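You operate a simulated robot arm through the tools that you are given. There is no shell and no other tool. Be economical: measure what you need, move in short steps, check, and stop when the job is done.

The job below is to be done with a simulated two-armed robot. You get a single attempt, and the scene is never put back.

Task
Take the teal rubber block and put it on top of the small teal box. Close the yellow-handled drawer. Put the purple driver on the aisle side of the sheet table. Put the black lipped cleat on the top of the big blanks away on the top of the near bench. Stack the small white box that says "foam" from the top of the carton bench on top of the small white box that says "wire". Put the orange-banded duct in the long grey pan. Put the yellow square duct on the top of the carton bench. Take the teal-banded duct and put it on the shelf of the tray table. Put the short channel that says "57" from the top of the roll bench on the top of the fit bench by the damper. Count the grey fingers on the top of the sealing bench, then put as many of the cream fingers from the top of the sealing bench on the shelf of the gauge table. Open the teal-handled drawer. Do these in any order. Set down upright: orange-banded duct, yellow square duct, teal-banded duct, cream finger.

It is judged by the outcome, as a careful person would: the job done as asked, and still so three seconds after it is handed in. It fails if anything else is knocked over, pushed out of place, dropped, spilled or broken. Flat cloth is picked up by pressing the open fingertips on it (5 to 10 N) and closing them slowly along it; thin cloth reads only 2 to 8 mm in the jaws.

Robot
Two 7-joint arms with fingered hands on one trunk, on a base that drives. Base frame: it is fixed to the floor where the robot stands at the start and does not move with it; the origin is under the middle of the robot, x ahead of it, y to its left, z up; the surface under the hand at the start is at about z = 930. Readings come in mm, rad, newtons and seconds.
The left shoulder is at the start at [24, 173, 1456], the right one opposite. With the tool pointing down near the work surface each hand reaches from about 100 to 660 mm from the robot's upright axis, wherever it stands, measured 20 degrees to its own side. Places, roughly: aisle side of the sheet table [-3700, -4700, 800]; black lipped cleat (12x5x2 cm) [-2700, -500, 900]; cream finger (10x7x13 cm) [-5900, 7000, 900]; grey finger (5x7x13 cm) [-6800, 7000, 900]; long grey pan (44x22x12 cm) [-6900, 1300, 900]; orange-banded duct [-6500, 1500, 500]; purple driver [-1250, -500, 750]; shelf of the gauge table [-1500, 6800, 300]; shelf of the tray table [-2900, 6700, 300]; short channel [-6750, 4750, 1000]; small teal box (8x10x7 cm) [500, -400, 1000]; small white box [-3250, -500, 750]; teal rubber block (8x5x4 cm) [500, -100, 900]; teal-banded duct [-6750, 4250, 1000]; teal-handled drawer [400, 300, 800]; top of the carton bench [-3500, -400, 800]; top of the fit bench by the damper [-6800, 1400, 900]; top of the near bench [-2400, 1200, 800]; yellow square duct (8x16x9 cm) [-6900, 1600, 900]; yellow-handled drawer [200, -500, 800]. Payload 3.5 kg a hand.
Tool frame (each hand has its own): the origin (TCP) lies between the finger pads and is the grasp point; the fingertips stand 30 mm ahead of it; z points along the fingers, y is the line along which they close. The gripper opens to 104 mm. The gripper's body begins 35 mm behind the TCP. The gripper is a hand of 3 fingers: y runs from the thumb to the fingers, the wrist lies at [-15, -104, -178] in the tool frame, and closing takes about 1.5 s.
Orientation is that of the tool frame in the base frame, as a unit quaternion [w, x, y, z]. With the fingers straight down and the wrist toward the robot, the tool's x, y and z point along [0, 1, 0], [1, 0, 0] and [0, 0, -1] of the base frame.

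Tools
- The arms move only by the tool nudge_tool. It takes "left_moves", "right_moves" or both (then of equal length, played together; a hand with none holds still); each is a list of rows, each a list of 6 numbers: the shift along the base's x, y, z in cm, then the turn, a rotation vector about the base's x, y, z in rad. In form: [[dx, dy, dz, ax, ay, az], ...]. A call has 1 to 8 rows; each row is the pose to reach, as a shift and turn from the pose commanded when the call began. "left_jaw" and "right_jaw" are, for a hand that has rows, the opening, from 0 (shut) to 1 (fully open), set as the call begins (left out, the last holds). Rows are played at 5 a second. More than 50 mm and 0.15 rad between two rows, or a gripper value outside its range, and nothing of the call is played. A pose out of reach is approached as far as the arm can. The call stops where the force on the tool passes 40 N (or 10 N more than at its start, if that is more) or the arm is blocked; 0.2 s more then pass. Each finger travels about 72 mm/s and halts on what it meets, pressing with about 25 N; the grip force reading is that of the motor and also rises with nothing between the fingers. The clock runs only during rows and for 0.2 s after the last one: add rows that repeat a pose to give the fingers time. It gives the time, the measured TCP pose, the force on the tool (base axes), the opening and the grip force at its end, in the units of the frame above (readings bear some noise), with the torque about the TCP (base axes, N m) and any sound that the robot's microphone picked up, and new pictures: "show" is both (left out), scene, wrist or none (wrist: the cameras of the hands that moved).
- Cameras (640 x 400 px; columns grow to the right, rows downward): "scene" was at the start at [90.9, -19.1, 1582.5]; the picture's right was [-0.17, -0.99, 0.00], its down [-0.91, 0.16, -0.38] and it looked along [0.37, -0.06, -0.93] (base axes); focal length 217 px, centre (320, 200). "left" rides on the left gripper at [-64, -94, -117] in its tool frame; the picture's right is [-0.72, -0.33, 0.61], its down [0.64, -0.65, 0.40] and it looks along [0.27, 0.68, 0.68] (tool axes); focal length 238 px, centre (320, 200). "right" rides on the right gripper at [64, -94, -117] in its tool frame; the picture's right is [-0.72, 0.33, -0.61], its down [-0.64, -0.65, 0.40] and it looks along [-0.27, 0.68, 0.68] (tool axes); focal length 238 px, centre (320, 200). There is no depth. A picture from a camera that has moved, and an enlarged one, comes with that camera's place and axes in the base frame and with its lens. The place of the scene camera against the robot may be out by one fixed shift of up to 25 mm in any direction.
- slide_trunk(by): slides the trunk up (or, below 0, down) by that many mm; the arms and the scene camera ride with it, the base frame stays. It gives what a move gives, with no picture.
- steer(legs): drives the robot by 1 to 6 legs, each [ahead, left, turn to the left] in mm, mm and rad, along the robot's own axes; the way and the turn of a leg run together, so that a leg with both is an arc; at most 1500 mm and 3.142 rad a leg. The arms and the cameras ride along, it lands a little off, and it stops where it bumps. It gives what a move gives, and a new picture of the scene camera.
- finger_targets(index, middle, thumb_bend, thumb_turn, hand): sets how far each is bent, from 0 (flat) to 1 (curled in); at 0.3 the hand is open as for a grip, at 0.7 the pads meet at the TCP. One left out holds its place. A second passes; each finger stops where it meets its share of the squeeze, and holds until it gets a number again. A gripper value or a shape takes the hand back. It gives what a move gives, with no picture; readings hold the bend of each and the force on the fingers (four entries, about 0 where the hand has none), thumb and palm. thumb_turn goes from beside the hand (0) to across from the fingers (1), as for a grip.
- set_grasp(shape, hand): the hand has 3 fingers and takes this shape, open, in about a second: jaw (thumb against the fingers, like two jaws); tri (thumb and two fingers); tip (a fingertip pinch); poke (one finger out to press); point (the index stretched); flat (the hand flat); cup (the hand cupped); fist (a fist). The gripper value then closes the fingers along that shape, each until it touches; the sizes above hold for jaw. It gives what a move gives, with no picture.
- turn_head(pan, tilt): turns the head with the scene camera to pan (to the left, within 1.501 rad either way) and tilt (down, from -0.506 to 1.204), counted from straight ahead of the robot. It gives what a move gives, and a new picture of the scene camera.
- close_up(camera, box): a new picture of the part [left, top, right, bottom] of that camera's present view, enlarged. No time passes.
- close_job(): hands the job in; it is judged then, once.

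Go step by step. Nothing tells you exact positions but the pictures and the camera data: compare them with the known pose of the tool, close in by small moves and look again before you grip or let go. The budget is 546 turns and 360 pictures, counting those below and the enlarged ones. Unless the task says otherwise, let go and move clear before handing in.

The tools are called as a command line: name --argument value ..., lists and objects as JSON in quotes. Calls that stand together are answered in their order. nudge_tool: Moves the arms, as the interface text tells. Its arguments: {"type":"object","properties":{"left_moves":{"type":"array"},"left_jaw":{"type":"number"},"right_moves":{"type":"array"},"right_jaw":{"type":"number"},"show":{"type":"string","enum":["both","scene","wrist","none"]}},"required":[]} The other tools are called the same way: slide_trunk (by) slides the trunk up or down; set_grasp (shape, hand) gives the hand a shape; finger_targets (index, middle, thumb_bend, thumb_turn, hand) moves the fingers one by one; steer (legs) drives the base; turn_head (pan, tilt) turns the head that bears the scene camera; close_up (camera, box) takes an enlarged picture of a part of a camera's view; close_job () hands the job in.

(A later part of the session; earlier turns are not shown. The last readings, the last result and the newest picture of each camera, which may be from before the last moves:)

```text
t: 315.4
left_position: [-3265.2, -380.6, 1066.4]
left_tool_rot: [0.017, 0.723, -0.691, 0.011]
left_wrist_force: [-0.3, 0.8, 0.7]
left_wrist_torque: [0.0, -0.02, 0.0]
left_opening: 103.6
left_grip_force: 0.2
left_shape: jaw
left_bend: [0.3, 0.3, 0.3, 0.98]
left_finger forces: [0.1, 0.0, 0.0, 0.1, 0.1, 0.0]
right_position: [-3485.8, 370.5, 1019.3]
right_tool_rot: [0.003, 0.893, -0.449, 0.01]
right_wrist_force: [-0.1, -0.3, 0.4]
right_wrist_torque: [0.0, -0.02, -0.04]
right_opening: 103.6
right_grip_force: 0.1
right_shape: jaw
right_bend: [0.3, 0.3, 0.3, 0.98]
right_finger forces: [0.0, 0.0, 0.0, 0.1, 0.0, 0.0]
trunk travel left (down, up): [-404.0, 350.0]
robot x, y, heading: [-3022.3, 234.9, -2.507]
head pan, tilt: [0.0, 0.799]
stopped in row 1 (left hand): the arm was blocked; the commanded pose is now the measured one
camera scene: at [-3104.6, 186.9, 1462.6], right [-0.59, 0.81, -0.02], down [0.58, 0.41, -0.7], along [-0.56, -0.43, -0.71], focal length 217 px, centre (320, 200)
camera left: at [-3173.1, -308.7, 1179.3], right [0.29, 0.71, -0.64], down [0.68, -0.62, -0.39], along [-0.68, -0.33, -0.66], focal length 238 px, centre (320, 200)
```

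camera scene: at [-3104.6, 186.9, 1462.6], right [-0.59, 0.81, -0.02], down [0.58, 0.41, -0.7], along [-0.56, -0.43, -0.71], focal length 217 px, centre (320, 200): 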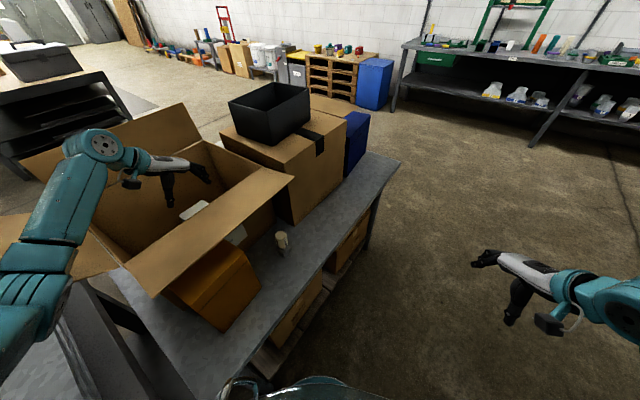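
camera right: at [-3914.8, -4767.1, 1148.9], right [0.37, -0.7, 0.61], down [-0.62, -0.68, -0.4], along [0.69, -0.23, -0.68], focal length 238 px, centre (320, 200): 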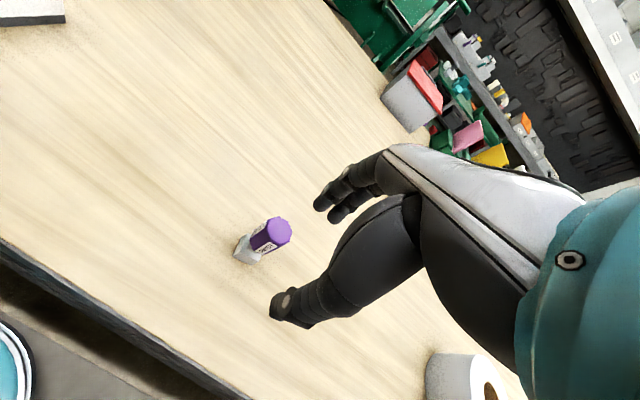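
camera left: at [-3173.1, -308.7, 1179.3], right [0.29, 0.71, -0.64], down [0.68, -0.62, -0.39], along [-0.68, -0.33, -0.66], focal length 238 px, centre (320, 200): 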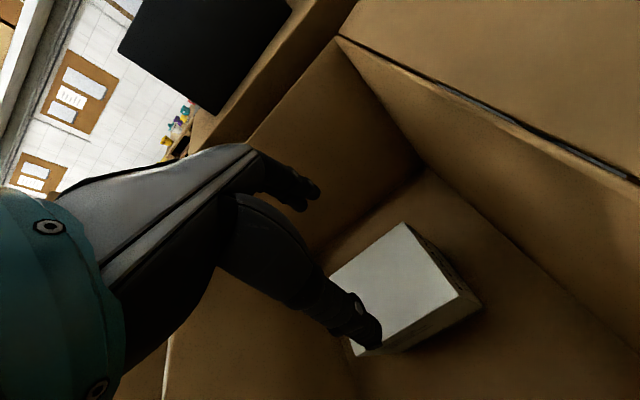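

The arm is blocked by something and the robot tilts slightly; I'll raise the trunk back at once and look.

slide_trunk --by 100

turn_head --pan 0.7 --tilt 0.8

```text
t: 316.7
left_position: [-3260.3, -400.5, 1148.9]
left_tool_rot: [0.007, 0.723, -0.691, 0.002]
left_wrist_force: [-0.5, 0.5, 0.3]
left_wrist_torque: [-0.03, -0.01, 0.02]
left_opening: 104.0
left_grip_force: 0.1
left_shape: jaw
left_bend: [0.3, 0.3, 0.3, 0.98]
left_finger forces: [0.0, 0.1, 0.1, 0.0, 0.1, 0.1]
right_position: [-3481.8, 350.5, 1123.4]
right_tool_rot: [-0.006, 0.894, -0.448, 0.004]
right_wrist_force: [-0.1, 0.9, 0.2]
right_wrist_torque: [0.0, -0.04, -0.03]
right_opening: 103.6
right_grip_force: 0.1
right_shape: jaw
right_bend: [0.3, 0.3, 0.3, 0.98]
right_finger forces: [0.0, 0.0, 0.0, 0.1, 0.0, 0.0]
trunk travel left (down, up): [-504.0, 250.0]
robot x, y, heading: [-3020.9, 235.3, -2.504]
head pan, tilt: [0.0, 0.799]
```

```text
t: 317.8
left_position: [-3259.6, -401.3, 1150.0]
left_tool_rot: [0.007, 0.724, -0.69, 0.002]
left_wrist_force: [-0.1, 0.3, -0.5]
left_wrist_torque: [0.03, 0.03, 0.01]
left_opening: 103.9
left_grip_force: 0.1
left_shape: jaw
left_bend: [0.3, 0.3, 0.3, 0.98]
left_finger forces: [0.0, 0.0, 0.0, 0.0, 0.1, 0.0]
right_position: [-3481.7, 350.7, 1124.5]
right_tool_rot: [-0.006, 0.893, -0.45, 0.004]
right_wrist_force: [0.2, 0.4, -0.3]
right_wrist_torque: [0.03, -0.01, 0.0]
right_opening: 103.9
right_grip_force: 0.0
right_shape: jaw
right_bend: [0.3, 0.3, 0.3, 0.98]
right_finger forces: [0.0, 0.0, 0.0, 0.0, 0.0, 0.0]
trunk travel left (down, up): [-504.0, 250.0]
robot x, y, heading: [-3023.3, 234.7, -2.511]
head pan, tilt: [0.7, 0.799]
camera scene: at [-3038.6, 136.6, 1563.0], right [-0.97, 0.24, 0.0], down [0.17, 0.7, -0.7], along [-0.17, -0.68, -0.72], focal length 217 px, centre (320, 200)
```

scene: 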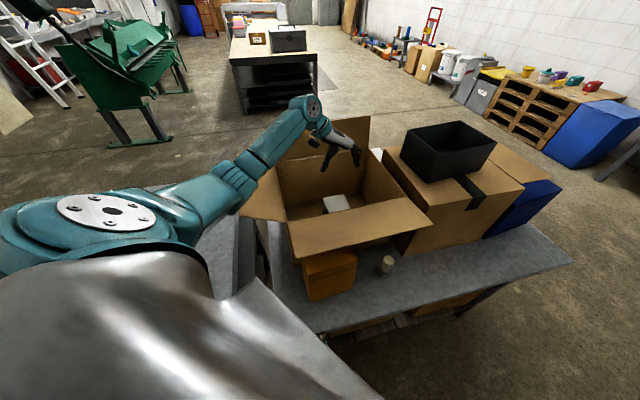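

The elbow had sagged onto the flap; nothing looks displaced. Keeping the shoulder high keeps the arm straight and clear, so I'll lower the hand first with the arm stretching, then the trunk just a little.

nudge_tool --left_moves '[[-0.9, -0.3, -3, -0.01, 0, 0.03], [-0.9, -0.3, -7, -0.01, 0, 0.03], [-0.9, -0.3, -11, -0.01, 0, 0.03], [-0.9, -0.3, -14, -0.01, 0, 0.03], [-0.9, -0.3, -14, -0.01, 0, 0.03]]' --show "both"

```text
t: 319.0
left_position: [-3268.5, -401.8, 1008.4]
left_tool_rot: [0.01, 0.734, -0.679, 0.004]
left_wrist_force: [0.1, 0.1, 0.2]
left_wrist_torque: [-0.01, -0.02, 0.0]
left_opening: 103.8
left_grip_force: 0.1
left_shape: jaw
left_bend: [0.3, 0.3, 0.3, 0.98]
left_finger forces: [0.0, 0.0, 0.1, 0.0, 0.0, 0.0]
right_position: [-3482.0, 351.1, 1123.1]
right_tool_rot: [-0.005, 0.893, -0.45, 0.003]
right_wrist_force: [0.9, 0.0, 0.1]
right_wrist_torque: [0.04, 0.01, -0.04]
right_opening: 103.8
right_grip_force: 0.1
right_shape: jaw
right_bend: [0.3, 0.3, 0.3, 0.98]
right_finger forces: [0.0, 0.0, 0.0, 0.0, 0.0, 0.0]
trunk travel left (down, up): [-504.0, 250.0]
robot x, y, heading: [-3020.5, 237.4, -2.511]
head pan, tilt: [0.7, 0.799]
camera scene: at [-3038.4, 136.7, 1563.0], right [-0.97, 0.24, 0.0], down [0.17, 0.7, -0.7], along [-0.16, -0.68, -0.72], focal length 217 px, centre (320, 200)
camera left: at [-3178.5, -328.0, 1124.2], right [0.27, 0.73, -0.63], down [0.7, -0.6, -0.4], along [-0.67, -0.34, -0.67], focal length 238 px, centre (320, 200)
```

scene: 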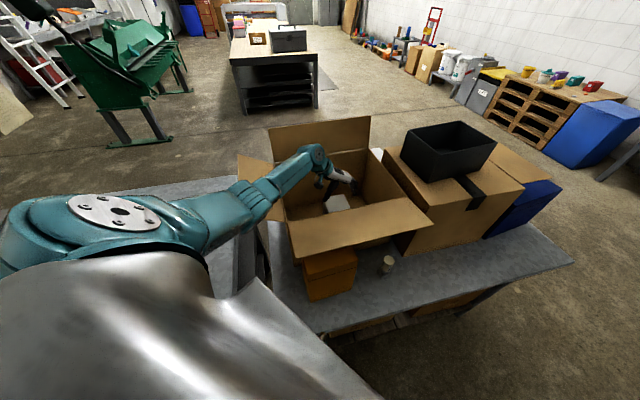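
left: 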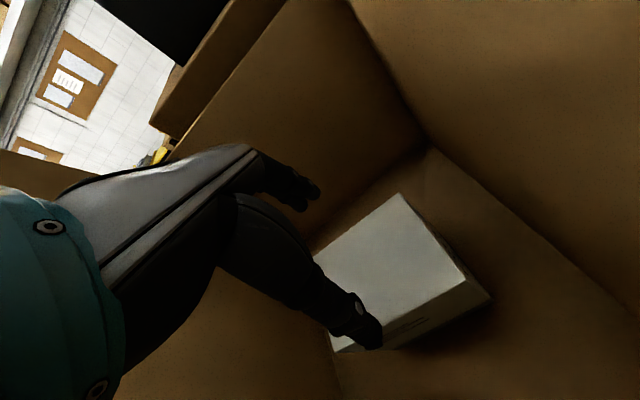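

Well aligned (box centre ≈ [-3270,-400]). Lower the arm a little more, then the trunk in small amounts.

nudge_tool --left_moves '[[0, 0, -1.5, 0, 0, 0], [0, 0, -2.5, 0, 0, 0], [0, 0, -2.5, 0, 0, 0]]' --show "none"

slide_trunk --by -30

close_up --camera "left" --box '[240, 150, 540, 380]'

```text
t: 319.8
left_position: [-3268.4, -401.9, 984.7]
left_tool_rot: [0.011, 0.734, -0.679, 0.005]
left_wrist_force: [0.0, 0.6, -0.1]
left_wrist_torque: [-0.01, 0.01, -0.06]
left_opening: 104.0
left_grip_force: 0.1
left_shape: jaw
left_bend: [0.3, 0.3, 0.3, 0.98]
left_finger forces: [0.0, 0.0, 0.0, 0.2, 0.0, 0.0]
right_position: [-3481.3, 350.0, 1123.4]
right_tool_rot: [-0.005, 0.894, -0.449, 0.004]
right_wrist_force: [-0.5, 0.3, 0.1]
right_wrist_torque: [-0.01, -0.02, 0.0]
right_opening: 103.8
right_grip_force: 0.1
right_shape: jaw
right_bend: [0.3, 0.3, 0.3, 0.98]
right_finger forces: [0.0, 0.0, 0.0, 0.1, 0.0, 0.1]
trunk travel left (down, up): [-504.0, 250.0]
robot x, y, heading: [-3021.9, 239.4, -2.511]
head pan, tilt: [0.7, 0.799]
```

```text
t: 320.5
left_position: [-3267.6, -403.7, 955.2]
left_tool_rot: [0.011, 0.734, -0.679, 0.005]
left_wrist_force: [-0.7, 0.0, 1.0]
left_wrist_torque: [0.02, 0.02, -0.02]
left_opening: 104.1
left_grip_force: 0.0
left_shape: jaw
left_bend: [0.3, 0.3, 0.3, 0.98]
left_finger forces: [0.0, 0.0, 0.1, 0.1, 0.0, 0.0]
right_position: [-3481.4, 349.2, 1094.1]
right_tool_rot: [-0.006, 0.893, -0.45, 0.003]
right_wrist_force: [0.3, -0.7, 0.9]
right_wrist_torque: [0.0, 0.03, 0.05]
right_opening: 103.6
right_grip_force: 0.1
right_shape: jaw
right_bend: [0.3, 0.3, 0.3, 0.98]
right_finger forces: [0.0, 0.0, 0.1, 0.1, 0.0, 0.0]
trunk travel left (down, up): [-474.0, 280.0]
robot x, y, heading: [-3022.2, 237.3, -2.506]
head pan, tilt: [0.7, 0.799]
```

```text
1.74 times, centred on (390, 265) of left
camera zoom: at [-3178.9, -330.6, 1070.0], right [0.27, 0.73, -0.63], down [0.7, -0.6, -0.4], along [-0.67, -0.34, -0.67], focal length 414 px, centre (198, 87)
```

zoom: 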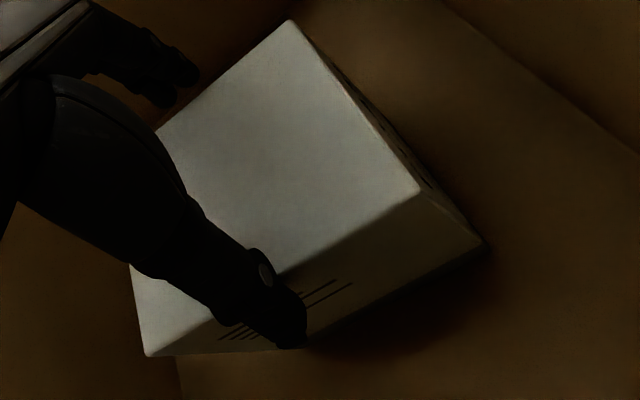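

Thumb and fingers straddle the box. Lowering the trunk another 35 mm.

slide_trunk --by -20

slide_trunk --by -17

close_up --camera "left" --box '[240, 150, 540, 380]'

```text
t: 321.2
left_position: [-3268.5, -404.0, 934.1]
left_tool_rot: [0.009, 0.733, -0.68, 0.006]
left_wrist_force: [1.4, 0.3, 1.5]
left_wrist_torque: [0.02, -0.06, -0.01]
left_opening: 103.8
left_grip_force: 0.1
left_shape: jaw
left_bend: [0.3, 0.3, 0.27, 0.97]
left_finger forces: [0.8, 0.2, 0.0, 0.0, 3.0, 0.0]
right_position: [-3480.8, 350.6, 1074.2]
right_tool_rot: [-0.005, 0.893, -0.45, 0.003]
right_wrist_force: [0.0, 0.3, -0.1]
right_wrist_torque: [-0.04, 0.02, 0.0]
right_opening: 103.5
right_grip_force: 0.0
right_shape: jaw
right_bend: [0.3, 0.3, 0.3, 0.98]
right_finger forces: [0.0, 0.0, 0.0, 0.1, 0.1, 0.0]
trunk travel left (down, up): [-454.0, 300.0]
robot x, y, heading: [-3023.8, 235.6, -2.512]
head pan, tilt: [0.7, 0.799]
```

```text
t: 321.8
left_position: [-3272.2, -408.4, 941.6]
left_tool_rot: [0.029, 0.736, -0.677, 0.009]
left_wrist_force: [1.6, -0.4, -0.1]
left_wrist_torque: [-0.02, 0.0, -0.03]
left_opening: 104.2
left_grip_force: 0.1
left_shape: jaw
left_bend: [0.3, 0.3, 0.29, 0.97]
left_finger forces: [0.0, 0.1, 0.1, 0.0, 1.0, 0.0]
right_position: [-3481.8, 357.8, 1058.1]
right_tool_rot: [-0.001, 0.893, -0.449, 0.006]
right_wrist_force: [-0.2, 0.3, 0.1]
right_wrist_torque: [0.04, 0.02, 0.01]
right_opening: 103.7
right_grip_force: 0.1
right_shape: jaw
right_bend: [0.3, 0.3, 0.3, 0.98]
right_finger forces: [0.0, 0.0, 0.1, 0.0, 0.0, 0.1]
trunk travel left (down, up): [-437.0, 317.0]
robot x, y, heading: [-3022.7, 237.3, -2.509]
head pan, tilt: [0.7, 0.799]
```

```text
1.74 times, centred on (390, 265) of left
camera zoom: at [-3181.7, -331.6, 1052.6], right [0.25, 0.71, -0.66], down [0.69, -0.61, -0.39], along [-0.68, -0.36, -0.64], focal length 414 px, centre (198, 87)
```

zoom: 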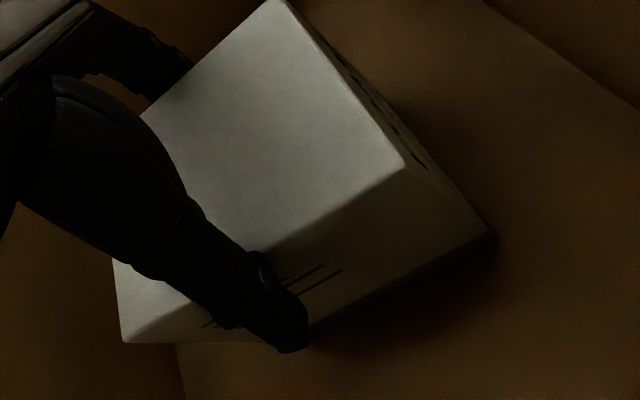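

The arm link touches the rim when lower, but at the previous height the tips already overlap the box sides. I'll go back up 15 mm and close there.

slide_trunk --by 16

nudge_tool --left_moves '[[0, 0, 0, 0, 0, 0], [0, 0, 0, 0, 0, 0], [0, 0, 0, 0, 0, 0], [0, 0, 0, 0, 0, 0]]' --left_jaw 0 --show "wrist"

```text
t: 322.4
left_position: [-3268.4, -400.2, 930.2]
left_tool_rot: [0.008, 0.733, -0.68, 0.004]
left_wrist_force: [-1.4, -1.3, 4.0]
left_wrist_torque: [0.04, 0.16, 0.02]
left_opening: 104.0
left_grip_force: 0.1
left_shape: jaw
left_bend: [0.28, 0.3, 0.28, 0.98]
left_finger forces: [5.4, 0.1, 0.0, 0.0, 2.0, 0.0]
right_position: [-3481.8, 352.1, 1070.8]
right_tool_rot: [-0.004, 0.893, -0.449, 0.004]
right_wrist_force: [-0.3, 0.6, 0.2]
right_wrist_torque: [0.03, -0.01, 0.0]
right_opening: 103.6
right_grip_force: 0.1
right_shape: jaw
right_bend: [0.3, 0.3, 0.3, 0.98]
right_finger forces: [0.1, 0.1, 0.0, 0.0, 0.0, 0.0]
trunk travel left (down, up): [-453.0, 301.0]
robot x, y, heading: [-3020.8, 235.4, -2.51]
head pan, tilt: [0.7, 0.799]
```

```text
t: 323.4
left_position: [-3267.8, -403.8, 933.3]
left_tool_rot: [0.01, 0.734, -0.679, 0.006]
left_wrist_force: [0.1, 0.3, 0.1]
left_wrist_torque: [-0.02, -0.03, -0.03]
left_opening: 83.0
left_grip_force: 24.9
left_shape: jaw
left_bend: [0.27, 0.34, 0.46, 0.98]
left_finger forces: [25.3, 11.5, 0.0, 0.0, 36.9, 0.0]
right_position: [-3480.7, 351.1, 1072.3]
right_tool_rot: [-0.006, 0.893, -0.45, 0.004]
right_wrist_force: [1.6, -0.1, -0.8]
right_wrist_torque: [0.02, -0.04, -0.01]
right_opening: 103.7
right_grip_force: 0.0
right_shape: jaw
right_bend: [0.3, 0.3, 0.3, 0.98]
right_finger forces: [0.0, 0.0, 0.0, 0.0, 0.1, 0.0]
trunk travel left (down, up): [-453.0, 301.0]
robot x, y, heading: [-3024.2, 234.6, -2.508]
head pan, tilt: [0.7, 0.799]
camera left: at [-3178.9, -330.9, 1048.3], right [0.27, 0.73, -0.63], down [0.7, -0.6, -0.4], along [-0.66, -0.33, -0.67], focal length 238 px, centre (320, 200)
```

left: 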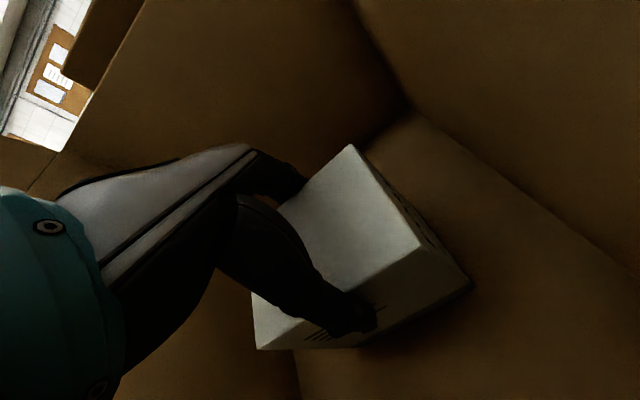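

Gripped at 83 mm. Lifting with the trunk.

slide_trunk --by 60

close_up --camera "left" --box '[160, 100, 560, 400]'

```text
t: 324.4
left_position: [-3269.2, -403.2, 993.9]
left_tool_rot: [0.01, 0.734, -0.679, 0.005]
left_wrist_force: [0.1, 0.3, -4.0]
left_wrist_torque: [0.03, -0.01, -0.04]
left_opening: 83.0
left_grip_force: 24.9
left_shape: jaw
left_bend: [0.27, 0.34, 0.46, 0.98]
left_finger forces: [25.3, 11.4, 0.0, 0.0, 37.1, 0.0]
right_position: [-3481.4, 349.5, 1132.6]
right_tool_rot: [-0.007, 0.893, -0.449, 0.004]
right_wrist_force: [-0.5, 0.7, -0.4]
right_wrist_torque: [0.0, 0.0, 0.03]
right_opening: 104.1
right_grip_force: 0.0
right_shape: jaw
right_bend: [0.3, 0.3, 0.3, 0.98]
right_finger forces: [0.0, 0.0, 0.0, 0.0, 0.0, 0.0]
trunk travel left (down, up): [-513.0, 241.0]
robot x, y, heading: [-3025.6, 233.7, -2.509]
head pan, tilt: [0.7, 0.799]
```

```text
1.33 times, centred on (360, 250) of left
camera zoom: at [-3179.3, -331.1, 1108.5], right [0.27, 0.73, -0.63], down [0.7, -0.6, -0.4], along [-0.67, -0.33, -0.67], focal length 318 px, centre (267, 133)
```

zoom: 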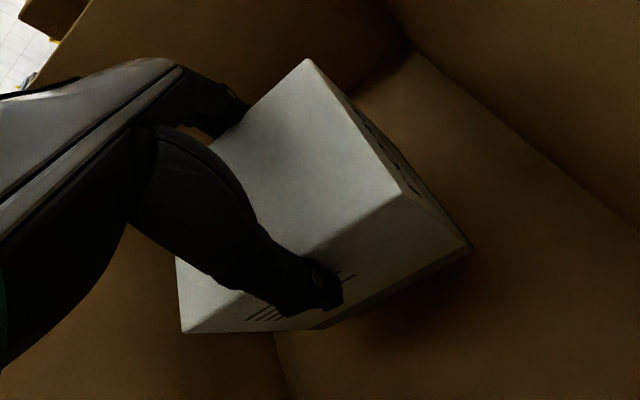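

Held and lifted. Trunk fully up, a bit more with the arm, then away from the bench.

slide_trunk --by 241

nudge_tool --left_moves '[[0, 0, 3, 0, 0, 0], [0, 0, 6, 0, 0, 0], [0, 0, 8, 0, 0, 0]]' --show "both"

```text
t: 327.0
left_position: [-3269.0, -403.9, 1235.5]
left_tool_rot: [0.01, 0.734, -0.679, 0.005]
left_wrist_force: [1.0, -1.0, -2.7]
left_wrist_torque: [0.02, 0.02, 0.04]
left_opening: 83.1
left_grip_force: 25.1
left_shape: jaw
left_bend: [0.27, 0.34, 0.46, 0.98]
left_finger forces: [25.4, 11.5, 0.0, 0.0, 37.1, 0.0]
right_position: [-3481.5, 350.0, 1374.6]
right_tool_rot: [-0.006, 0.893, -0.449, 0.004]
right_wrist_force: [-0.2, -0.2, 0.4]
right_wrist_torque: [-0.01, 0.0, 0.03]
right_opening: 103.5
right_grip_force: 0.0
right_shape: jaw
right_bend: [0.3, 0.3, 0.3, 0.98]
right_finger forces: [0.0, 0.0, 0.0, 0.1, 0.1, 0.0]
trunk travel left (down, up): [-754.0, 0.0]
robot x, y, heading: [-3023.1, 238.5, -2.508]
head pan, tilt: [0.7, 0.799]
```

```text
t: 327.8
left_position: [-3267.7, -400.1, 1316.4]
left_tool_rot: [0.01, 0.734, -0.679, 0.005]
left_wrist_force: [0.3, -0.1, -2.6]
left_wrist_torque: [-0.02, -0.03, 0.01]
left_opening: 83.0
left_grip_force: 24.8
left_shape: jaw
left_bend: [0.27, 0.34, 0.46, 0.98]
left_finger forces: [25.3, 11.6, 0.0, 0.1, 36.9, 0.1]
right_position: [-3482.4, 350.0, 1373.2]
right_tool_rot: [-0.006, 0.893, -0.45, 0.004]
right_wrist_force: [0.1, -0.2, 0.6]
right_wrist_torque: [0.03, 0.03, -0.03]
right_opening: 103.5
right_grip_force: 0.0
right_shape: jaw
right_bend: [0.3, 0.3, 0.3, 0.98]
right_finger forces: [0.0, 0.0, 0.1, 0.0, 0.0, 0.0]
trunk travel left (down, up): [-754.0, 0.0]
robot x, y, heading: [-3020.6, 238.2, -2.505]
head pan, tilt: [0.7, 0.799]
camera scene: at [-3030.2, 142.5, 1813.2], right [-0.97, 0.24, 0.0], down [0.17, 0.7, -0.7], along [-0.16, -0.68, -0.72], focal length 217 px, centre (320, 200)
camera left: at [-3178.4, -328.0, 1431.5], right [0.27, 0.73, -0.63], down [0.7, -0.6, -0.4], along [-0.67, -0.33, -0.67], focal length 238 px, centre (320, 200)
```

scene: 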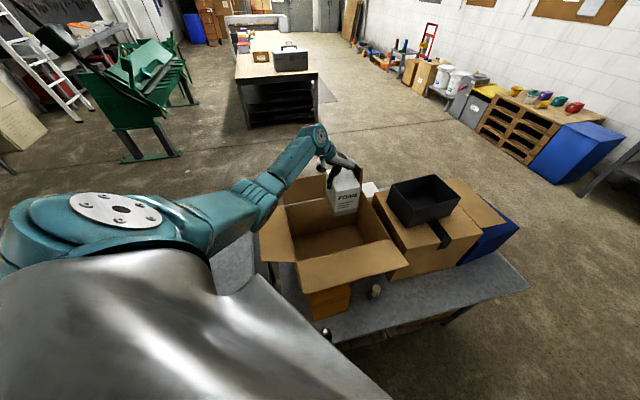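
left: 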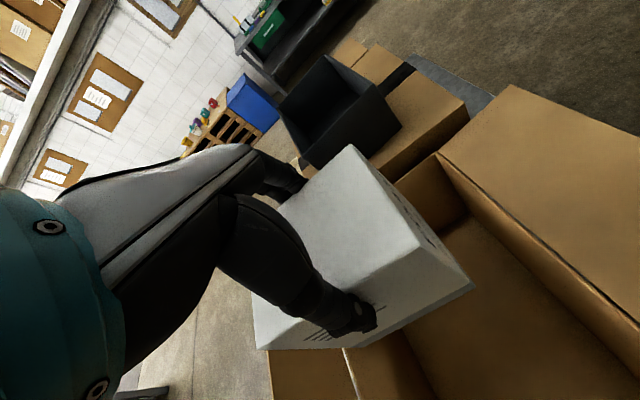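

FOAM is out. I'll now carry it around the far end of the bench, first back into the middle of the aisle.

steer --legs '[[-213, -290, 0], [617, -454, 0], [617, -454, 0]]'

```text
t: 337.4
left_position: [-4768.9, -39.1, 1315.1]
left_tool_rot: [0.01, 0.732, -0.681, 0.004]
left_wrist_force: [0.0, -0.1, -2.3]
left_wrist_torque: [-0.01, -0.03, -0.02]
left_opening: 83.1
left_grip_force: 25.6
left_shape: jaw
left_bend: [0.27, 0.34, 0.46, 0.98]
left_finger forces: [25.2, 11.5, 0.0, 0.1, 36.9, 0.0]
right_position: [-4979.5, 714.3, 1374.2]
right_tool_rot: [-0.006, 0.892, -0.451, 0.004]
right_wrist_force: [-0.2, 0.2, 0.4]
right_wrist_torque: [-0.01, 0.02, 0.0]
right_opening: 103.6
right_grip_force: 0.1
right_shape: jaw
right_bend: [0.3, 0.3, 0.3, 0.98]
right_finger forces: [0.1, 0.0, 0.1, 0.0, 0.1, 0.0]
trunk travel left (down, up): [-754.0, 0.0]
robot x, y, heading: [-4520.1, 596.7, -2.512]
head pan, tilt: [0.7, 0.799]
camera scene: at [-4529.1, 503.6, 1813.2], right [-0.97, 0.24, 0.0], down [0.17, 0.7, -0.7], along [-0.17, -0.68, -0.72], focal length 217 px, centre (320, 200)
```

scene: 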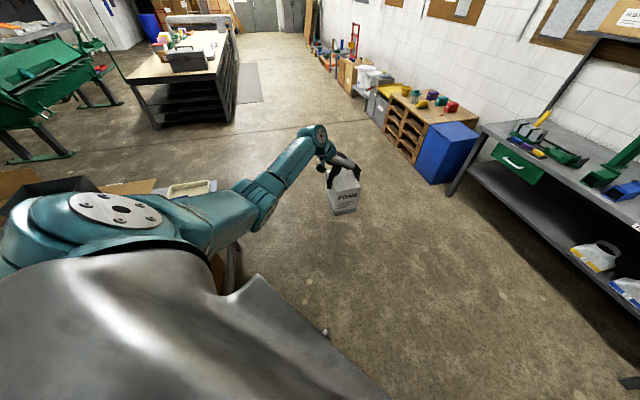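

Clear. Next along the end of the bench to the open floor, then turn around.

steer --legs '[[570, 782, 0], [570, 782, 0], [0, 0, 1.57], [0, 0, 1.57]]'

turn_head --pan 0.5 --tilt 0.8

```text
t: 354.7
left_position: [-4231.1, -698.0, 1315.7]
left_tool_rot: [-0.006, 0.681, 0.733, 0.01]
left_wrist_force: [0.5, -0.7, -2.4]
left_wrist_torque: [0.01, 0.0, -0.06]
left_opening: 82.7
left_grip_force: 25.2
left_shape: jaw
left_bend: [0.27, 0.34, 0.46, 0.98]
left_finger forces: [23.6, 11.3, 0.1, 0.0, 35.0, 0.1]
right_position: [-4015.9, -1449.8, 1374.6]
right_tool_rot: [-0.004, 0.45, 0.893, -0.006]
right_wrist_force: [0.0, -0.7, -0.1]
right_wrist_torque: [0.01, -0.02, 0.04]
right_opening: 103.6
right_grip_force: 0.1
right_shape: jaw
right_bend: [0.3, 0.3, 0.3, 0.98]
right_finger forces: [0.0, 0.1, 0.1, 0.0, 0.1, 0.1]
trunk travel left (down, up): [-754.0, 0.0]
robot x, y, heading: [-4474.4, -1336.8, 0.634]
head pan, tilt: [0.7, 0.799]
camera scene: at [-4429.8, -1260.8, 1813.2], right [0.97, -0.24, 0.0], down [-0.17, -0.7, -0.7], along [0.16, 0.68, -0.72], focal length 217 px, centre (320, 200)
```

scene: 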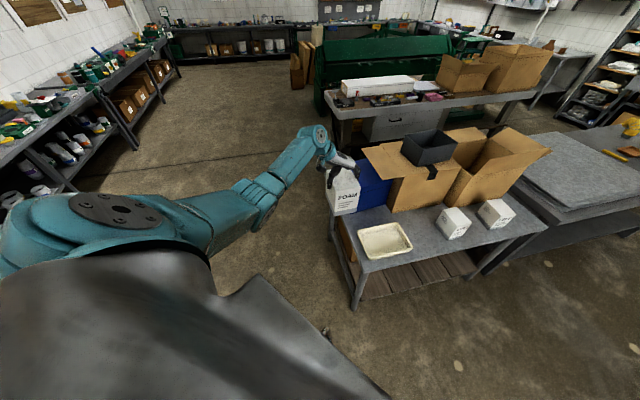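

```text
t: 355.4
left_position: [-4229.9, -697.3, 1315.9]
left_tool_rot: [-0.006, 0.68, 0.733, 0.01]
left_wrist_force: [0.5, -0.1, -3.4]
left_wrist_torque: [-0.05, 0.0, 0.0]
left_opening: 82.7
left_grip_force: 24.9
left_shape: jaw
left_bend: [0.27, 0.34, 0.46, 0.98]
left_finger forces: [23.6, 11.3, 0.0, 0.0, 35.0, 0.0]
right_position: [-4018.8, -1450.2, 1373.5]
right_tool_rot: [-0.004, 0.45, 0.893, -0.006]
right_wrist_force: [0.8, -0.1, -0.1]
right_wrist_torque: [-0.04, -0.03, -0.01]
right_opening: 103.9
right_grip_force: 0.1
right_shape: jaw
right_bend: [0.3, 0.3, 0.3, 0.98]
right_finger forces: [0.0, 0.0, 0.1, 0.0, 0.0, 0.0]
trunk travel left (down, up): [-754.0, 0.0]
robot x, y, heading: [-4474.2, -1339.1, 0.631]
head pan, tilt: [0.499, 0.799]
camera scene: at [-4414.7, -1266.0, 1813.2], right [0.91, -0.42, 0.0], down [-0.3, -0.65, -0.7], along [0.3, 0.63, -0.72], focal length 217 px, centre (320, 200)
```

scene: 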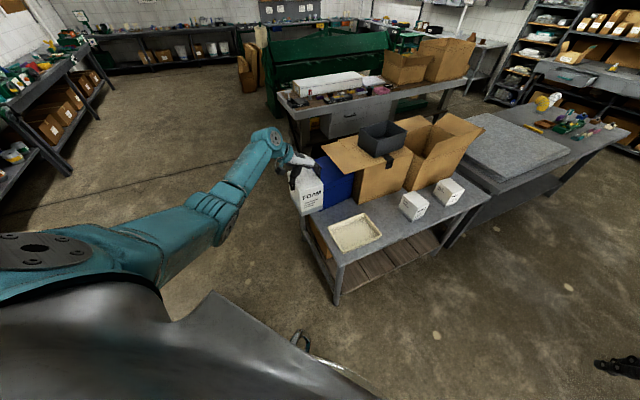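

I see WIRE (left) and FELT (right). I'll drive so the FOAM box hangs just short of WIRE and check with the cameras.

steer --legs '[[452, -330, 0]]'

close_up --camera "left" --box '[160, 0, 640, 400]'

```text
t: 358.6
left_position: [-3679.8, -701.2, 1315.9]
left_tool_rot: [-0.004, 0.678, 0.735, 0.011]
left_wrist_force: [0.1, -0.2, -3.0]
left_wrist_torque: [-0.01, 0.0, 0.02]
left_opening: 82.6
left_grip_force: 25.0
left_shape: jaw
left_bend: [0.27, 0.34, 0.46, 0.98]
left_finger forces: [23.7, 11.3, 0.0, 0.0, 34.9, 0.0]
right_position: [-3464.2, -1451.9, 1374.9]
right_tool_rot: [-0.003, 0.448, 0.894, -0.005]
right_wrist_force: [0.3, -0.6, -0.4]
right_wrist_torque: [-0.02, -0.01, 0.01]
right_opening: 103.9
right_grip_force: 0.1
right_shape: jaw
right_bend: [0.3, 0.3, 0.3, 0.98]
right_finger forces: [0.1, 0.0, 0.0, 0.1, 0.0, 0.1]
trunk travel left (down, up): [-754.0, 0.0]
robot x, y, heading: [-3919.2, -1337.3, 0.632]
head pan, tilt: [0.499, 0.799]
camera scene: at [-3862.6, -1270.1, 1813.2], right [0.91, -0.42, 0.0], down [-0.3, -0.65, -0.7], along [0.29, 0.63, -0.72], focal length 217 px, centre (320, 200)
```

scene: 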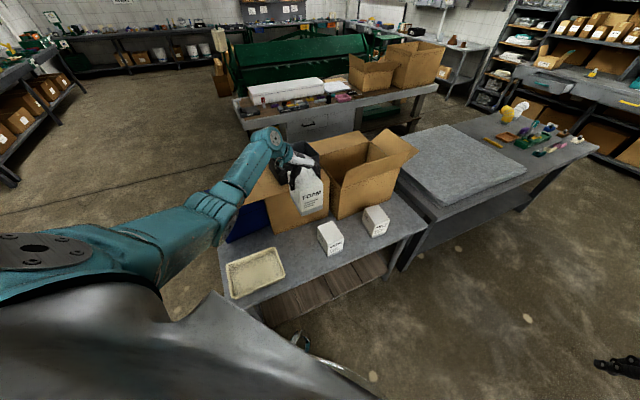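

```text
1.00 times, centred on (400, 200) of left (not enlarged: the box is as wide or as high as the picture)
camera zoom: at [-3769.6, -775.6, 1431.2], right [-0.26, -0.73, -0.63], down [-0.7, 0.6, -0.4], along [0.66, 0.34, -0.67], focal length 238 px, centre (240, 200)
```

zoom: 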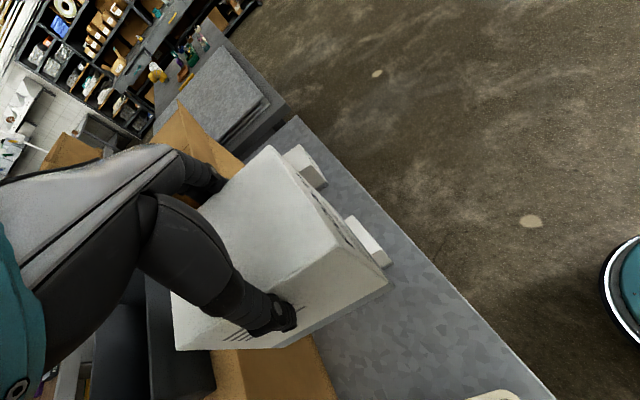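

WIRE's centre works out to about [-3552,-700], similarly oriented. I'll shift the base 127 mm and check alignment.

steer --legs '[[102, -76, 0]]'

slide_trunk --by -190

nudge_tool --left_moves '[[0, 0, 0, 0, 0, 0]]' --show "both"

```text
t: 359.9
left_position: [-3555.0, -701.8, 1315.2]
left_tool_rot: [-0.006, 0.677, 0.736, 0.011]
left_wrist_force: [0.7, -0.5, -3.0]
left_wrist_torque: [-0.03, 0.02, 0.0]
left_opening: 82.9
left_grip_force: 24.9
left_shape: jaw
left_bend: [0.27, 0.34, 0.46, 0.98]
left_finger forces: [23.6, 11.4, 0.0, 0.0, 35.1, 0.1]
right_position: [-3335.7, -1452.0, 1373.2]
right_tool_rot: [-0.004, 0.447, 0.894, -0.005]
right_wrist_force: [0.5, -0.4, -0.2]
right_wrist_torque: [-0.02, 0.01, -0.03]
right_opening: 103.7
right_grip_force: 0.1
right_shape: jaw
right_bend: [0.3, 0.3, 0.3, 0.98]
right_finger forces: [0.0, 0.1, 0.0, 0.0, 0.0, 0.1]
trunk travel left (down, up): [-754.0, 0.0]
robot x, y, heading: [-3791.4, -1340.0, 0.639]
head pan, tilt: [0.499, 0.799]
camera scene: at [-3735.6, -1270.7, 1813.3], right [0.91, -0.42, 0.0], down [-0.3, -0.65, -0.7], along [0.29, 0.63, -0.72], focal length 217 px, centre (320, 200)
```

scene: 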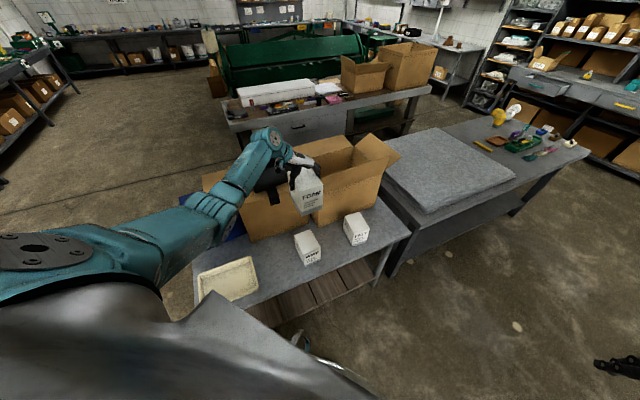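

```text
t: 362.0
left_position: [-3552.2, -700.2, 1126.0]
left_tool_rot: [-0.005, 0.678, 0.735, 0.009]
left_wrist_force: [-0.5, -0.7, -3.9]
left_wrist_torque: [0.01, -0.03, -0.01]
left_opening: 82.9
left_grip_force: 25.4
left_shape: jaw
left_bend: [0.27, 0.34, 0.46, 0.98]
left_finger forces: [23.8, 11.4, 0.1, 0.0, 35.1, 0.0]
right_position: [-3333.6, -1451.6, 1184.4]
right_tool_rot: [-0.004, 0.447, 0.894, -0.004]
right_wrist_force: [-0.6, -0.2, -0.8]
right_wrist_torque: [-0.02, -0.01, -0.01]
right_opening: 103.8
right_grip_force: 0.0
right_shape: jaw
right_bend: [0.3, 0.3, 0.3, 0.98]
right_finger forces: [0.0, 0.0, 0.0, 0.0, 0.0, 0.0]
trunk travel left (down, up): [-564.0, 190.0]
robot x, y, heading: [-3794.2, -1341.7, 0.64]
head pan, tilt: [0.499, 0.799]
```

```text
t: 362.4
left_position: [-3552.5, -701.4, 1126.6]
left_tool_rot: [-0.004, 0.677, 0.735, 0.009]
left_wrist_force: [0.2, 0.2, -3.1]
left_wrist_torque: [0.01, -0.02, 0.01]
left_opening: 82.8
left_grip_force: 25.0
left_shape: jaw
left_bend: [0.27, 0.34, 0.46, 0.98]
left_finger forces: [23.6, 11.4, 0.0, 0.0, 35.2, 0.0]
right_position: [-3334.5, -1451.3, 1184.9]
right_tool_rot: [-0.004, 0.447, 0.894, -0.006]
right_wrist_force: [0.5, -0.5, -0.2]
right_wrist_torque: [0.01, -0.05, -0.01]
right_opening: 103.6
right_grip_force: 0.2
right_shape: jaw
right_bend: [0.3, 0.3, 0.3, 0.98]
right_finger forces: [0.1, 0.1, 0.0, 0.1, 0.1, 0.1]
trunk travel left (down, up): [-564.0, 190.0]
robot x, y, heading: [-3795.0, -1342.7, 0.639]
head pan, tilt: [0.499, 0.799]
camera scene: at [-3729.3, -1267.8, 1623.2], right [0.91, -0.42, 0.0], down [-0.3, -0.65, -0.7], along [0.29, 0.63, -0.72], focal length 217 px, centre (320, 200)
camera left: at [-3641.8, -775.8, 1241.1], right [-0.26, -0.73, -0.63], down [-0.7, 0.59, -0.39], along [0.66, 0.34, -0.67], focal length 238 px, centre (320, 200)
```

scene: 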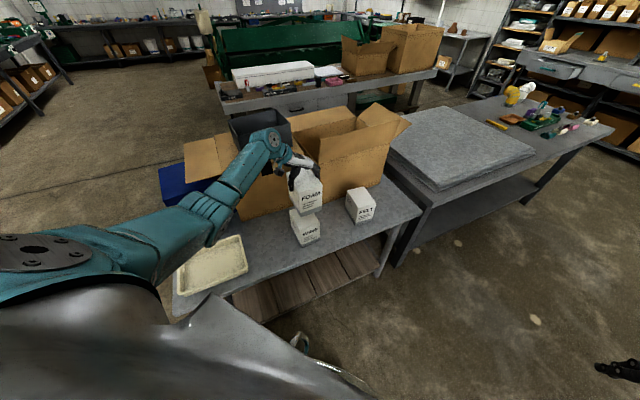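
left: 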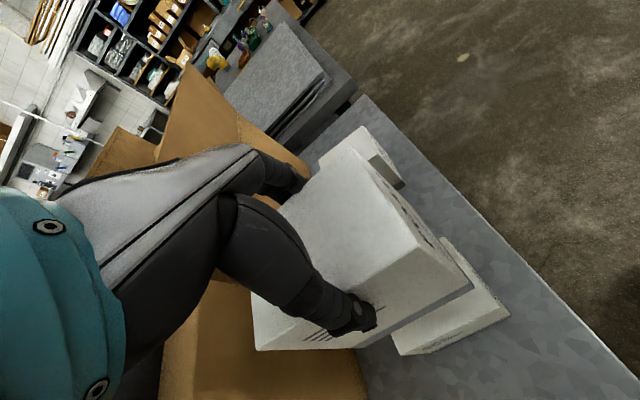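

Aligned within a few mm. Lower with the trunk 45 mm, then by small arm steps until contact.

slide_trunk --by -45

nudge_tool --left_moves '[[-0.5, 0, -0.4, 0, 0, 0], [-0.5, 0, -0.8, 0, 0, 0]]' --show "wrist"

close_up --camera "scene" --box '[240, 130, 400, 270]'

```text
t: 363.2
left_position: [-3551.5, -702.0, 1082.0]
left_tool_rot: [-0.005, 0.677, 0.735, 0.01]
left_wrist_force: [-0.7, 0.4, -2.2]
left_wrist_torque: [-0.01, 0.03, 0.0]
left_opening: 83.0
left_grip_force: 25.1
left_shape: jaw
left_bend: [0.27, 0.34, 0.46, 0.98]
left_finger forces: [23.6, 11.4, 0.0, 0.0, 35.1, 0.1]
right_position: [-3334.2, -1452.4, 1140.1]
right_tool_rot: [-0.004, 0.447, 0.894, -0.006]
right_wrist_force: [0.4, 0.5, 0.5]
right_wrist_torque: [0.01, 0.02, -0.01]
right_opening: 103.6
right_grip_force: 0.1
right_shape: jaw
right_bend: [0.3, 0.3, 0.3, 0.98]
right_finger forces: [0.0, 0.1, 0.0, 0.0, 0.0, 0.0]
trunk travel left (down, up): [-519.0, 235.0]
robot x, y, heading: [-3796.7, -1338.1, 0.639]
head pan, tilt: [0.499, 0.799]
```

```text
t: 363.8
left_position: [-3557.8, -701.8, 1073.7]
left_tool_rot: [-0.005, 0.677, 0.736, 0.01]
left_wrist_force: [-0.6, 0.5, -2.4]
left_wrist_torque: [0.01, -0.02, 0.01]
left_opening: 82.9
left_grip_force: 24.8
left_shape: jaw
left_bend: [0.27, 0.34, 0.46, 0.98]
left_finger forces: [23.5, 11.3, 0.0, 0.0, 35.1, 0.0]
right_position: [-3334.6, -1452.0, 1138.6]
right_tool_rot: [-0.004, 0.447, 0.895, -0.006]
right_wrist_force: [-0.2, -0.2, 0.4]
right_wrist_torque: [-0.01, 0.02, 0.02]
right_opening: 103.7
right_grip_force: 0.0
right_shape: jaw
right_bend: [0.3, 0.3, 0.3, 0.98]
right_finger forces: [0.0, 0.0, 0.1, 0.0, 0.0, 0.0]
trunk travel left (down, up): [-519.0, 235.0]
robot x, y, heading: [-3793.7, -1336.3, 0.636]
head pan, tilt: [0.499, 0.799]
camera left: at [-3646.7, -776.0, 1187.9], right [-0.26, -0.73, -0.63], down [-0.7, 0.59, -0.4], along [0.66, 0.34, -0.67], focal length 238 px, centre (320, 200)
```

left: 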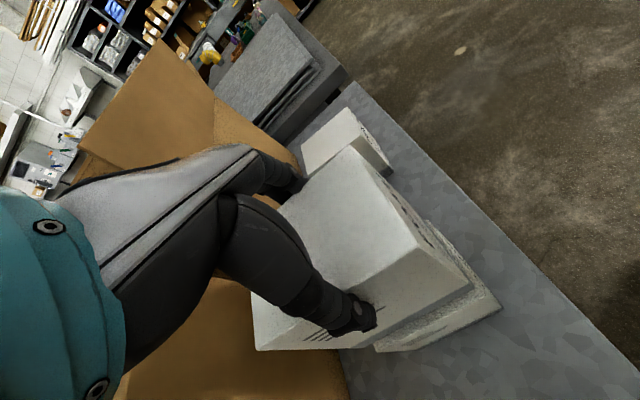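

```text
2.86 times, centred on (320, 200) of scene
camera zoom: at [-3725.9, -1265.5, 1578.0], right [0.91, -0.42, 0.0], down [-0.3, -0.65, -0.7], along [0.29, 0.63, -0.72], focal length 620 px, centre (320, 200)
```

zoom: 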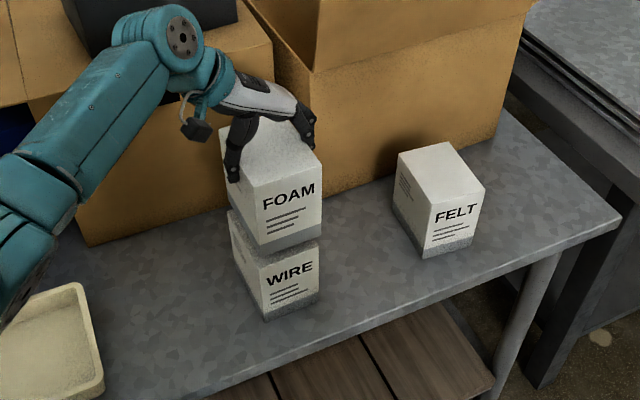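

FOAM hangs neatly above WIRE with a small gap. Lowering in small steps.

nudge_tool --left_moves '[[0, 0, -0.4, 0, 0, 0], [0, 0, -0.8, 0, 0, 0]]' --show "none"

nudge_tool --left_moves '[[0, 0, -0.3, 0, 0, 0], [0, 0, -0.6, 0, 0, 0]]' --show "none"

```text
t: 364.4
left_position: [-3558.5, -702.1, 1065.6]
left_tool_rot: [-0.005, 0.677, 0.736, 0.009]
left_wrist_force: [0.3, 0.0, -2.8]
left_wrist_torque: [-0.01, -0.01, 0.01]
left_opening: 82.9
left_grip_force: 25.4
left_shape: jaw
left_bend: [0.27, 0.34, 0.46, 0.98]
left_finger forces: [23.6, 11.4, 0.0, 0.0, 35.0, 0.0]
right_position: [-3335.3, -1452.1, 1139.2]
right_tool_rot: [-0.004, 0.447, 0.894, -0.006]
right_wrist_force: [0.6, 0.4, -0.2]
right_wrist_torque: [-0.01, 0.01, 0.04]
right_opening: 103.5
right_grip_force: 0.1
right_shape: jaw
right_bend: [0.3, 0.3, 0.3, 0.98]
right_finger forces: [0.1, 0.0, 0.0, 0.0, 0.0, 0.0]
trunk travel left (down, up): [-519.0, 235.0]
robot x, y, heading: [-3793.9, -1341.5, 0.637]
head pan, tilt: [0.499, 0.799]
```

```text
t: 365.0
left_position: [-3556.8, -701.0, 1058.8]
left_tool_rot: [-0.005, 0.678, 0.735, 0.009]
left_wrist_force: [0.7, 0.1, -2.9]
left_wrist_torque: [-0.01, -0.02, 0.02]
left_opening: 82.6
left_grip_force: 24.9
left_shape: jaw
left_bend: [0.27, 0.34, 0.46, 0.98]
left_finger forces: [23.6, 11.4, 0.0, 0.1, 35.0, 0.0]
right_position: [-3334.3, -1452.2, 1138.2]
right_tool_rot: [-0.004, 0.447, 0.894, -0.005]
right_wrist_force: [-0.1, 0.0, 0.1]
right_wrist_torque: [0.0, 0.0, 0.01]
right_opening: 103.7
right_grip_force: 0.1
right_shape: jaw
right_bend: [0.3, 0.3, 0.3, 0.98]
right_finger forces: [0.1, 0.0, 0.1, 0.0, 0.1, 0.1]
trunk travel left (down, up): [-519.0, 235.0]
robot x, y, heading: [-3795.3, -1338.4, 0.64]
head pan, tilt: [0.499, 0.799]
```

nudge_tool --left_moves '[[0, 0, -0.3, 0, 0, 0], [0, 0, -0.6, 0, 0, 0]]' --show "none"

nudge_tool --left_moves '[[0, 0, -0.3, 0, 0, 0], [0, 0, -0.5, 0, 0, 0]]' --show "none"

close_up --camera "scene" --box '[240, 130, 400, 270]'

```text
t: 365.6
left_position: [-3557.7, -701.4, 1055.4]
left_tool_rot: [-0.005, 0.677, 0.736, 0.014]
left_wrist_force: [-2.2, 0.2, 9.7]
left_wrist_torque: [-0.01, -0.07, 0.01]
left_opening: 82.9
left_grip_force: 25.4
left_shape: jaw
left_bend: [0.27, 0.34, 0.46, 0.98]
left_finger forces: [23.1, 11.4, 0.0, 0.0, 37.0, 0.0]
right_position: [-3334.8, -1452.2, 1139.1]
right_tool_rot: [-0.003, 0.447, 0.895, -0.006]
right_wrist_force: [0.3, -0.9, -0.4]
right_wrist_torque: [0.0, -0.04, -0.01]
right_opening: 103.6
right_grip_force: 0.0
right_shape: jaw
right_bend: [0.3, 0.3, 0.3, 0.98]
right_finger forces: [0.0, 0.0, 0.0, 0.0, 0.1, 0.0]
trunk travel left (down, up): [-519.0, 235.0]
robot x, y, heading: [-3793.2, -1341.2, 0.636]
head pan, tilt: [0.499, 0.799]
```

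```text
t: 366.2
left_position: [-3557.0, -702.9, 1053.8]
left_tool_rot: [-0.004, 0.676, 0.737, 0.015]
left_wrist_force: [-0.9, 3.5, 30.3]
left_wrist_torque: [-0.09, 0.21, 0.15]
left_opening: 81.6
left_grip_force: 24.7
left_shape: jaw
left_bend: [0.27, 0.34, 0.47, 0.99]
left_finger forces: [23.1, 11.6, 0.1, 0.1, 37.6, 0.0]
right_position: [-3335.9, -1455.5, 1139.6]
right_tool_rot: [-0.004, 0.446, 0.895, -0.004]
right_wrist_force: [0.3, 0.5, 0.6]
right_wrist_torque: [0.01, 0.05, -0.01]
right_opening: 103.5
right_grip_force: 0.1
right_shape: jaw
right_bend: [0.3, 0.3, 0.3, 0.98]
right_finger forces: [0.1, 0.1, 0.0, 0.1, 0.0, 0.1]
trunk travel left (down, up): [-519.0, 235.0]
robot x, y, heading: [-3798.2, -1339.5, 0.637]
head pan, tilt: [0.499, 0.799]
```

```text
2.86 times, centred on (320, 200) of scene
camera zoom: at [-3727.8, -1268.9, 1578.6], right [0.91, -0.42, 0.0], down [-0.3, -0.65, -0.7], along [0.29, 0.63, -0.72], focal length 620 px, centre (320, 200)
```

zoom: 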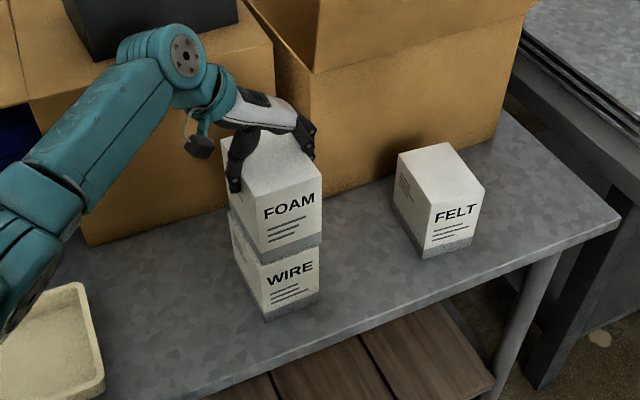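

FOAM sits on WIRE. I'll relieve the press, open, and lift straight off.

nudge_tool --left_moves '[[0, 0, 0.6, 0, 0, 0], [0, 0, 0.6, 0, 0, 0], [0, 0, 0.6, 0, 0, 0], [0, 0, 0.6, 0, 0, 0], [0, 0, 0.6, 0, 0, 0]]' --left_jaw 1 --show "none"

nudge_tool --left_moves '[[0, 0, 1.5, 0, 0, 0], [0, 0, 3.5, 0, 0, 0], [0, 0, 6, 0, 0, 0], [0, 0, 10, 0, 0, 0]]' --show "both"

```text
t: 367.4
left_position: [-3558.3, -703.7, 1053.7]
left_tool_rot: [-0.006, 0.677, 0.736, 0.009]
left_wrist_force: [0.7, 1.2, 5.5]
left_wrist_torque: [-0.02, -0.12, 0.02]
left_opening: 103.8
left_grip_force: 0.0
left_shape: jaw
left_bend: [0.28, 0.3, 0.28, 0.98]
left_finger forces: [5.6, 0.1, 0.1, 0.0, 3.8, 0.0]
right_position: [-3334.8, -1452.5, 1139.3]
right_tool_rot: [-0.004, 0.448, 0.894, -0.005]
right_wrist_force: [0.7, 0.6, -0.4]
right_wrist_torque: [0.02, 0.01, 0.05]
right_opening: 103.8
right_grip_force: 0.0
right_shape: jaw
right_bend: [0.3, 0.3, 0.3, 0.98]
right_finger forces: [0.0, 0.0, 0.0, 0.1, 0.0, 0.0]
trunk travel left (down, up): [-519.0, 235.0]
robot x, y, heading: [-3792.7, -1342.2, 0.639]
head pan, tilt: [0.499, 0.799]
```

```text
t: 368.4
left_position: [-3557.6, -703.9, 1153.6]
left_tool_rot: [-0.005, 0.677, 0.736, 0.01]
left_wrist_force: [-0.6, -0.9, -0.2]
left_wrist_torque: [0.0, -0.03, -0.02]
left_opening: 103.8
left_grip_force: 0.0
left_shape: jaw
left_bend: [0.3, 0.3, 0.3, 0.98]
left_finger forces: [0.0, 0.1, 0.0, 0.0, 0.0, 0.0]
right_position: [-3334.5, -1451.6, 1139.1]
right_tool_rot: [-0.004, 0.447, 0.895, -0.005]
right_wrist_force: [0.3, 0.3, -0.8]
right_wrist_torque: [0.05, -0.01, 0.02]
right_opening: 103.7
right_grip_force: 0.0
right_shape: jaw
right_bend: [0.3, 0.3, 0.3, 0.98]
right_finger forces: [0.0, 0.1, 0.1, 0.0, 0.0, 0.0]
trunk travel left (down, up): [-519.0, 235.0]
robot x, y, heading: [-3796.8, -1339.7, 0.638]
head pan, tilt: [0.499, 0.799]
camera scene: at [-3726.4, -1266.2, 1578.1], right [0.91, -0.42, 0.0], down [-0.3, -0.65, -0.7], along [0.29, 0.63, -0.72], focal length 217 px, centre (320, 200)
camera left: at [-3647.2, -778.4, 1269.4], right [-0.26, -0.73, -0.63], down [-0.7, 0.59, -0.4], along [0.66, 0.34, -0.67], focal length 238 px, centre (320, 200)
```

scene: 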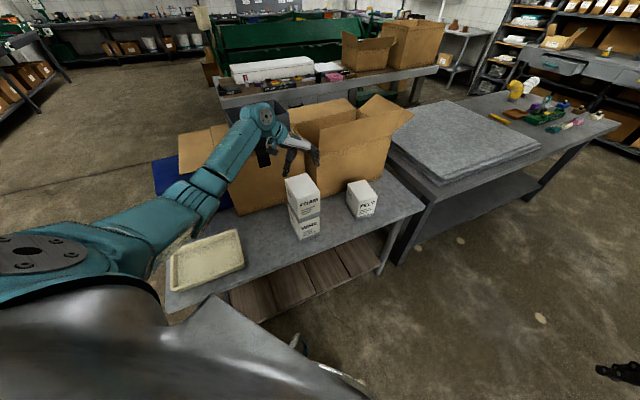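
left: 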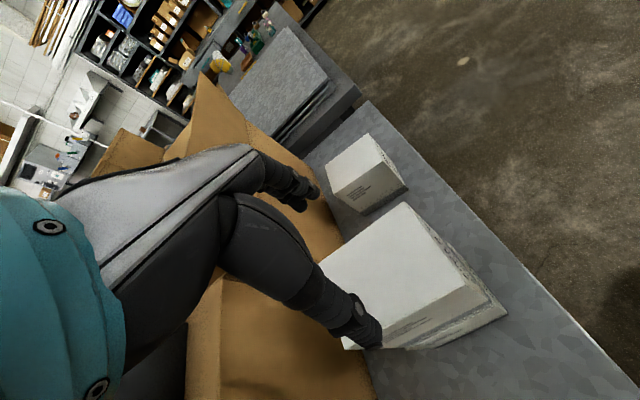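

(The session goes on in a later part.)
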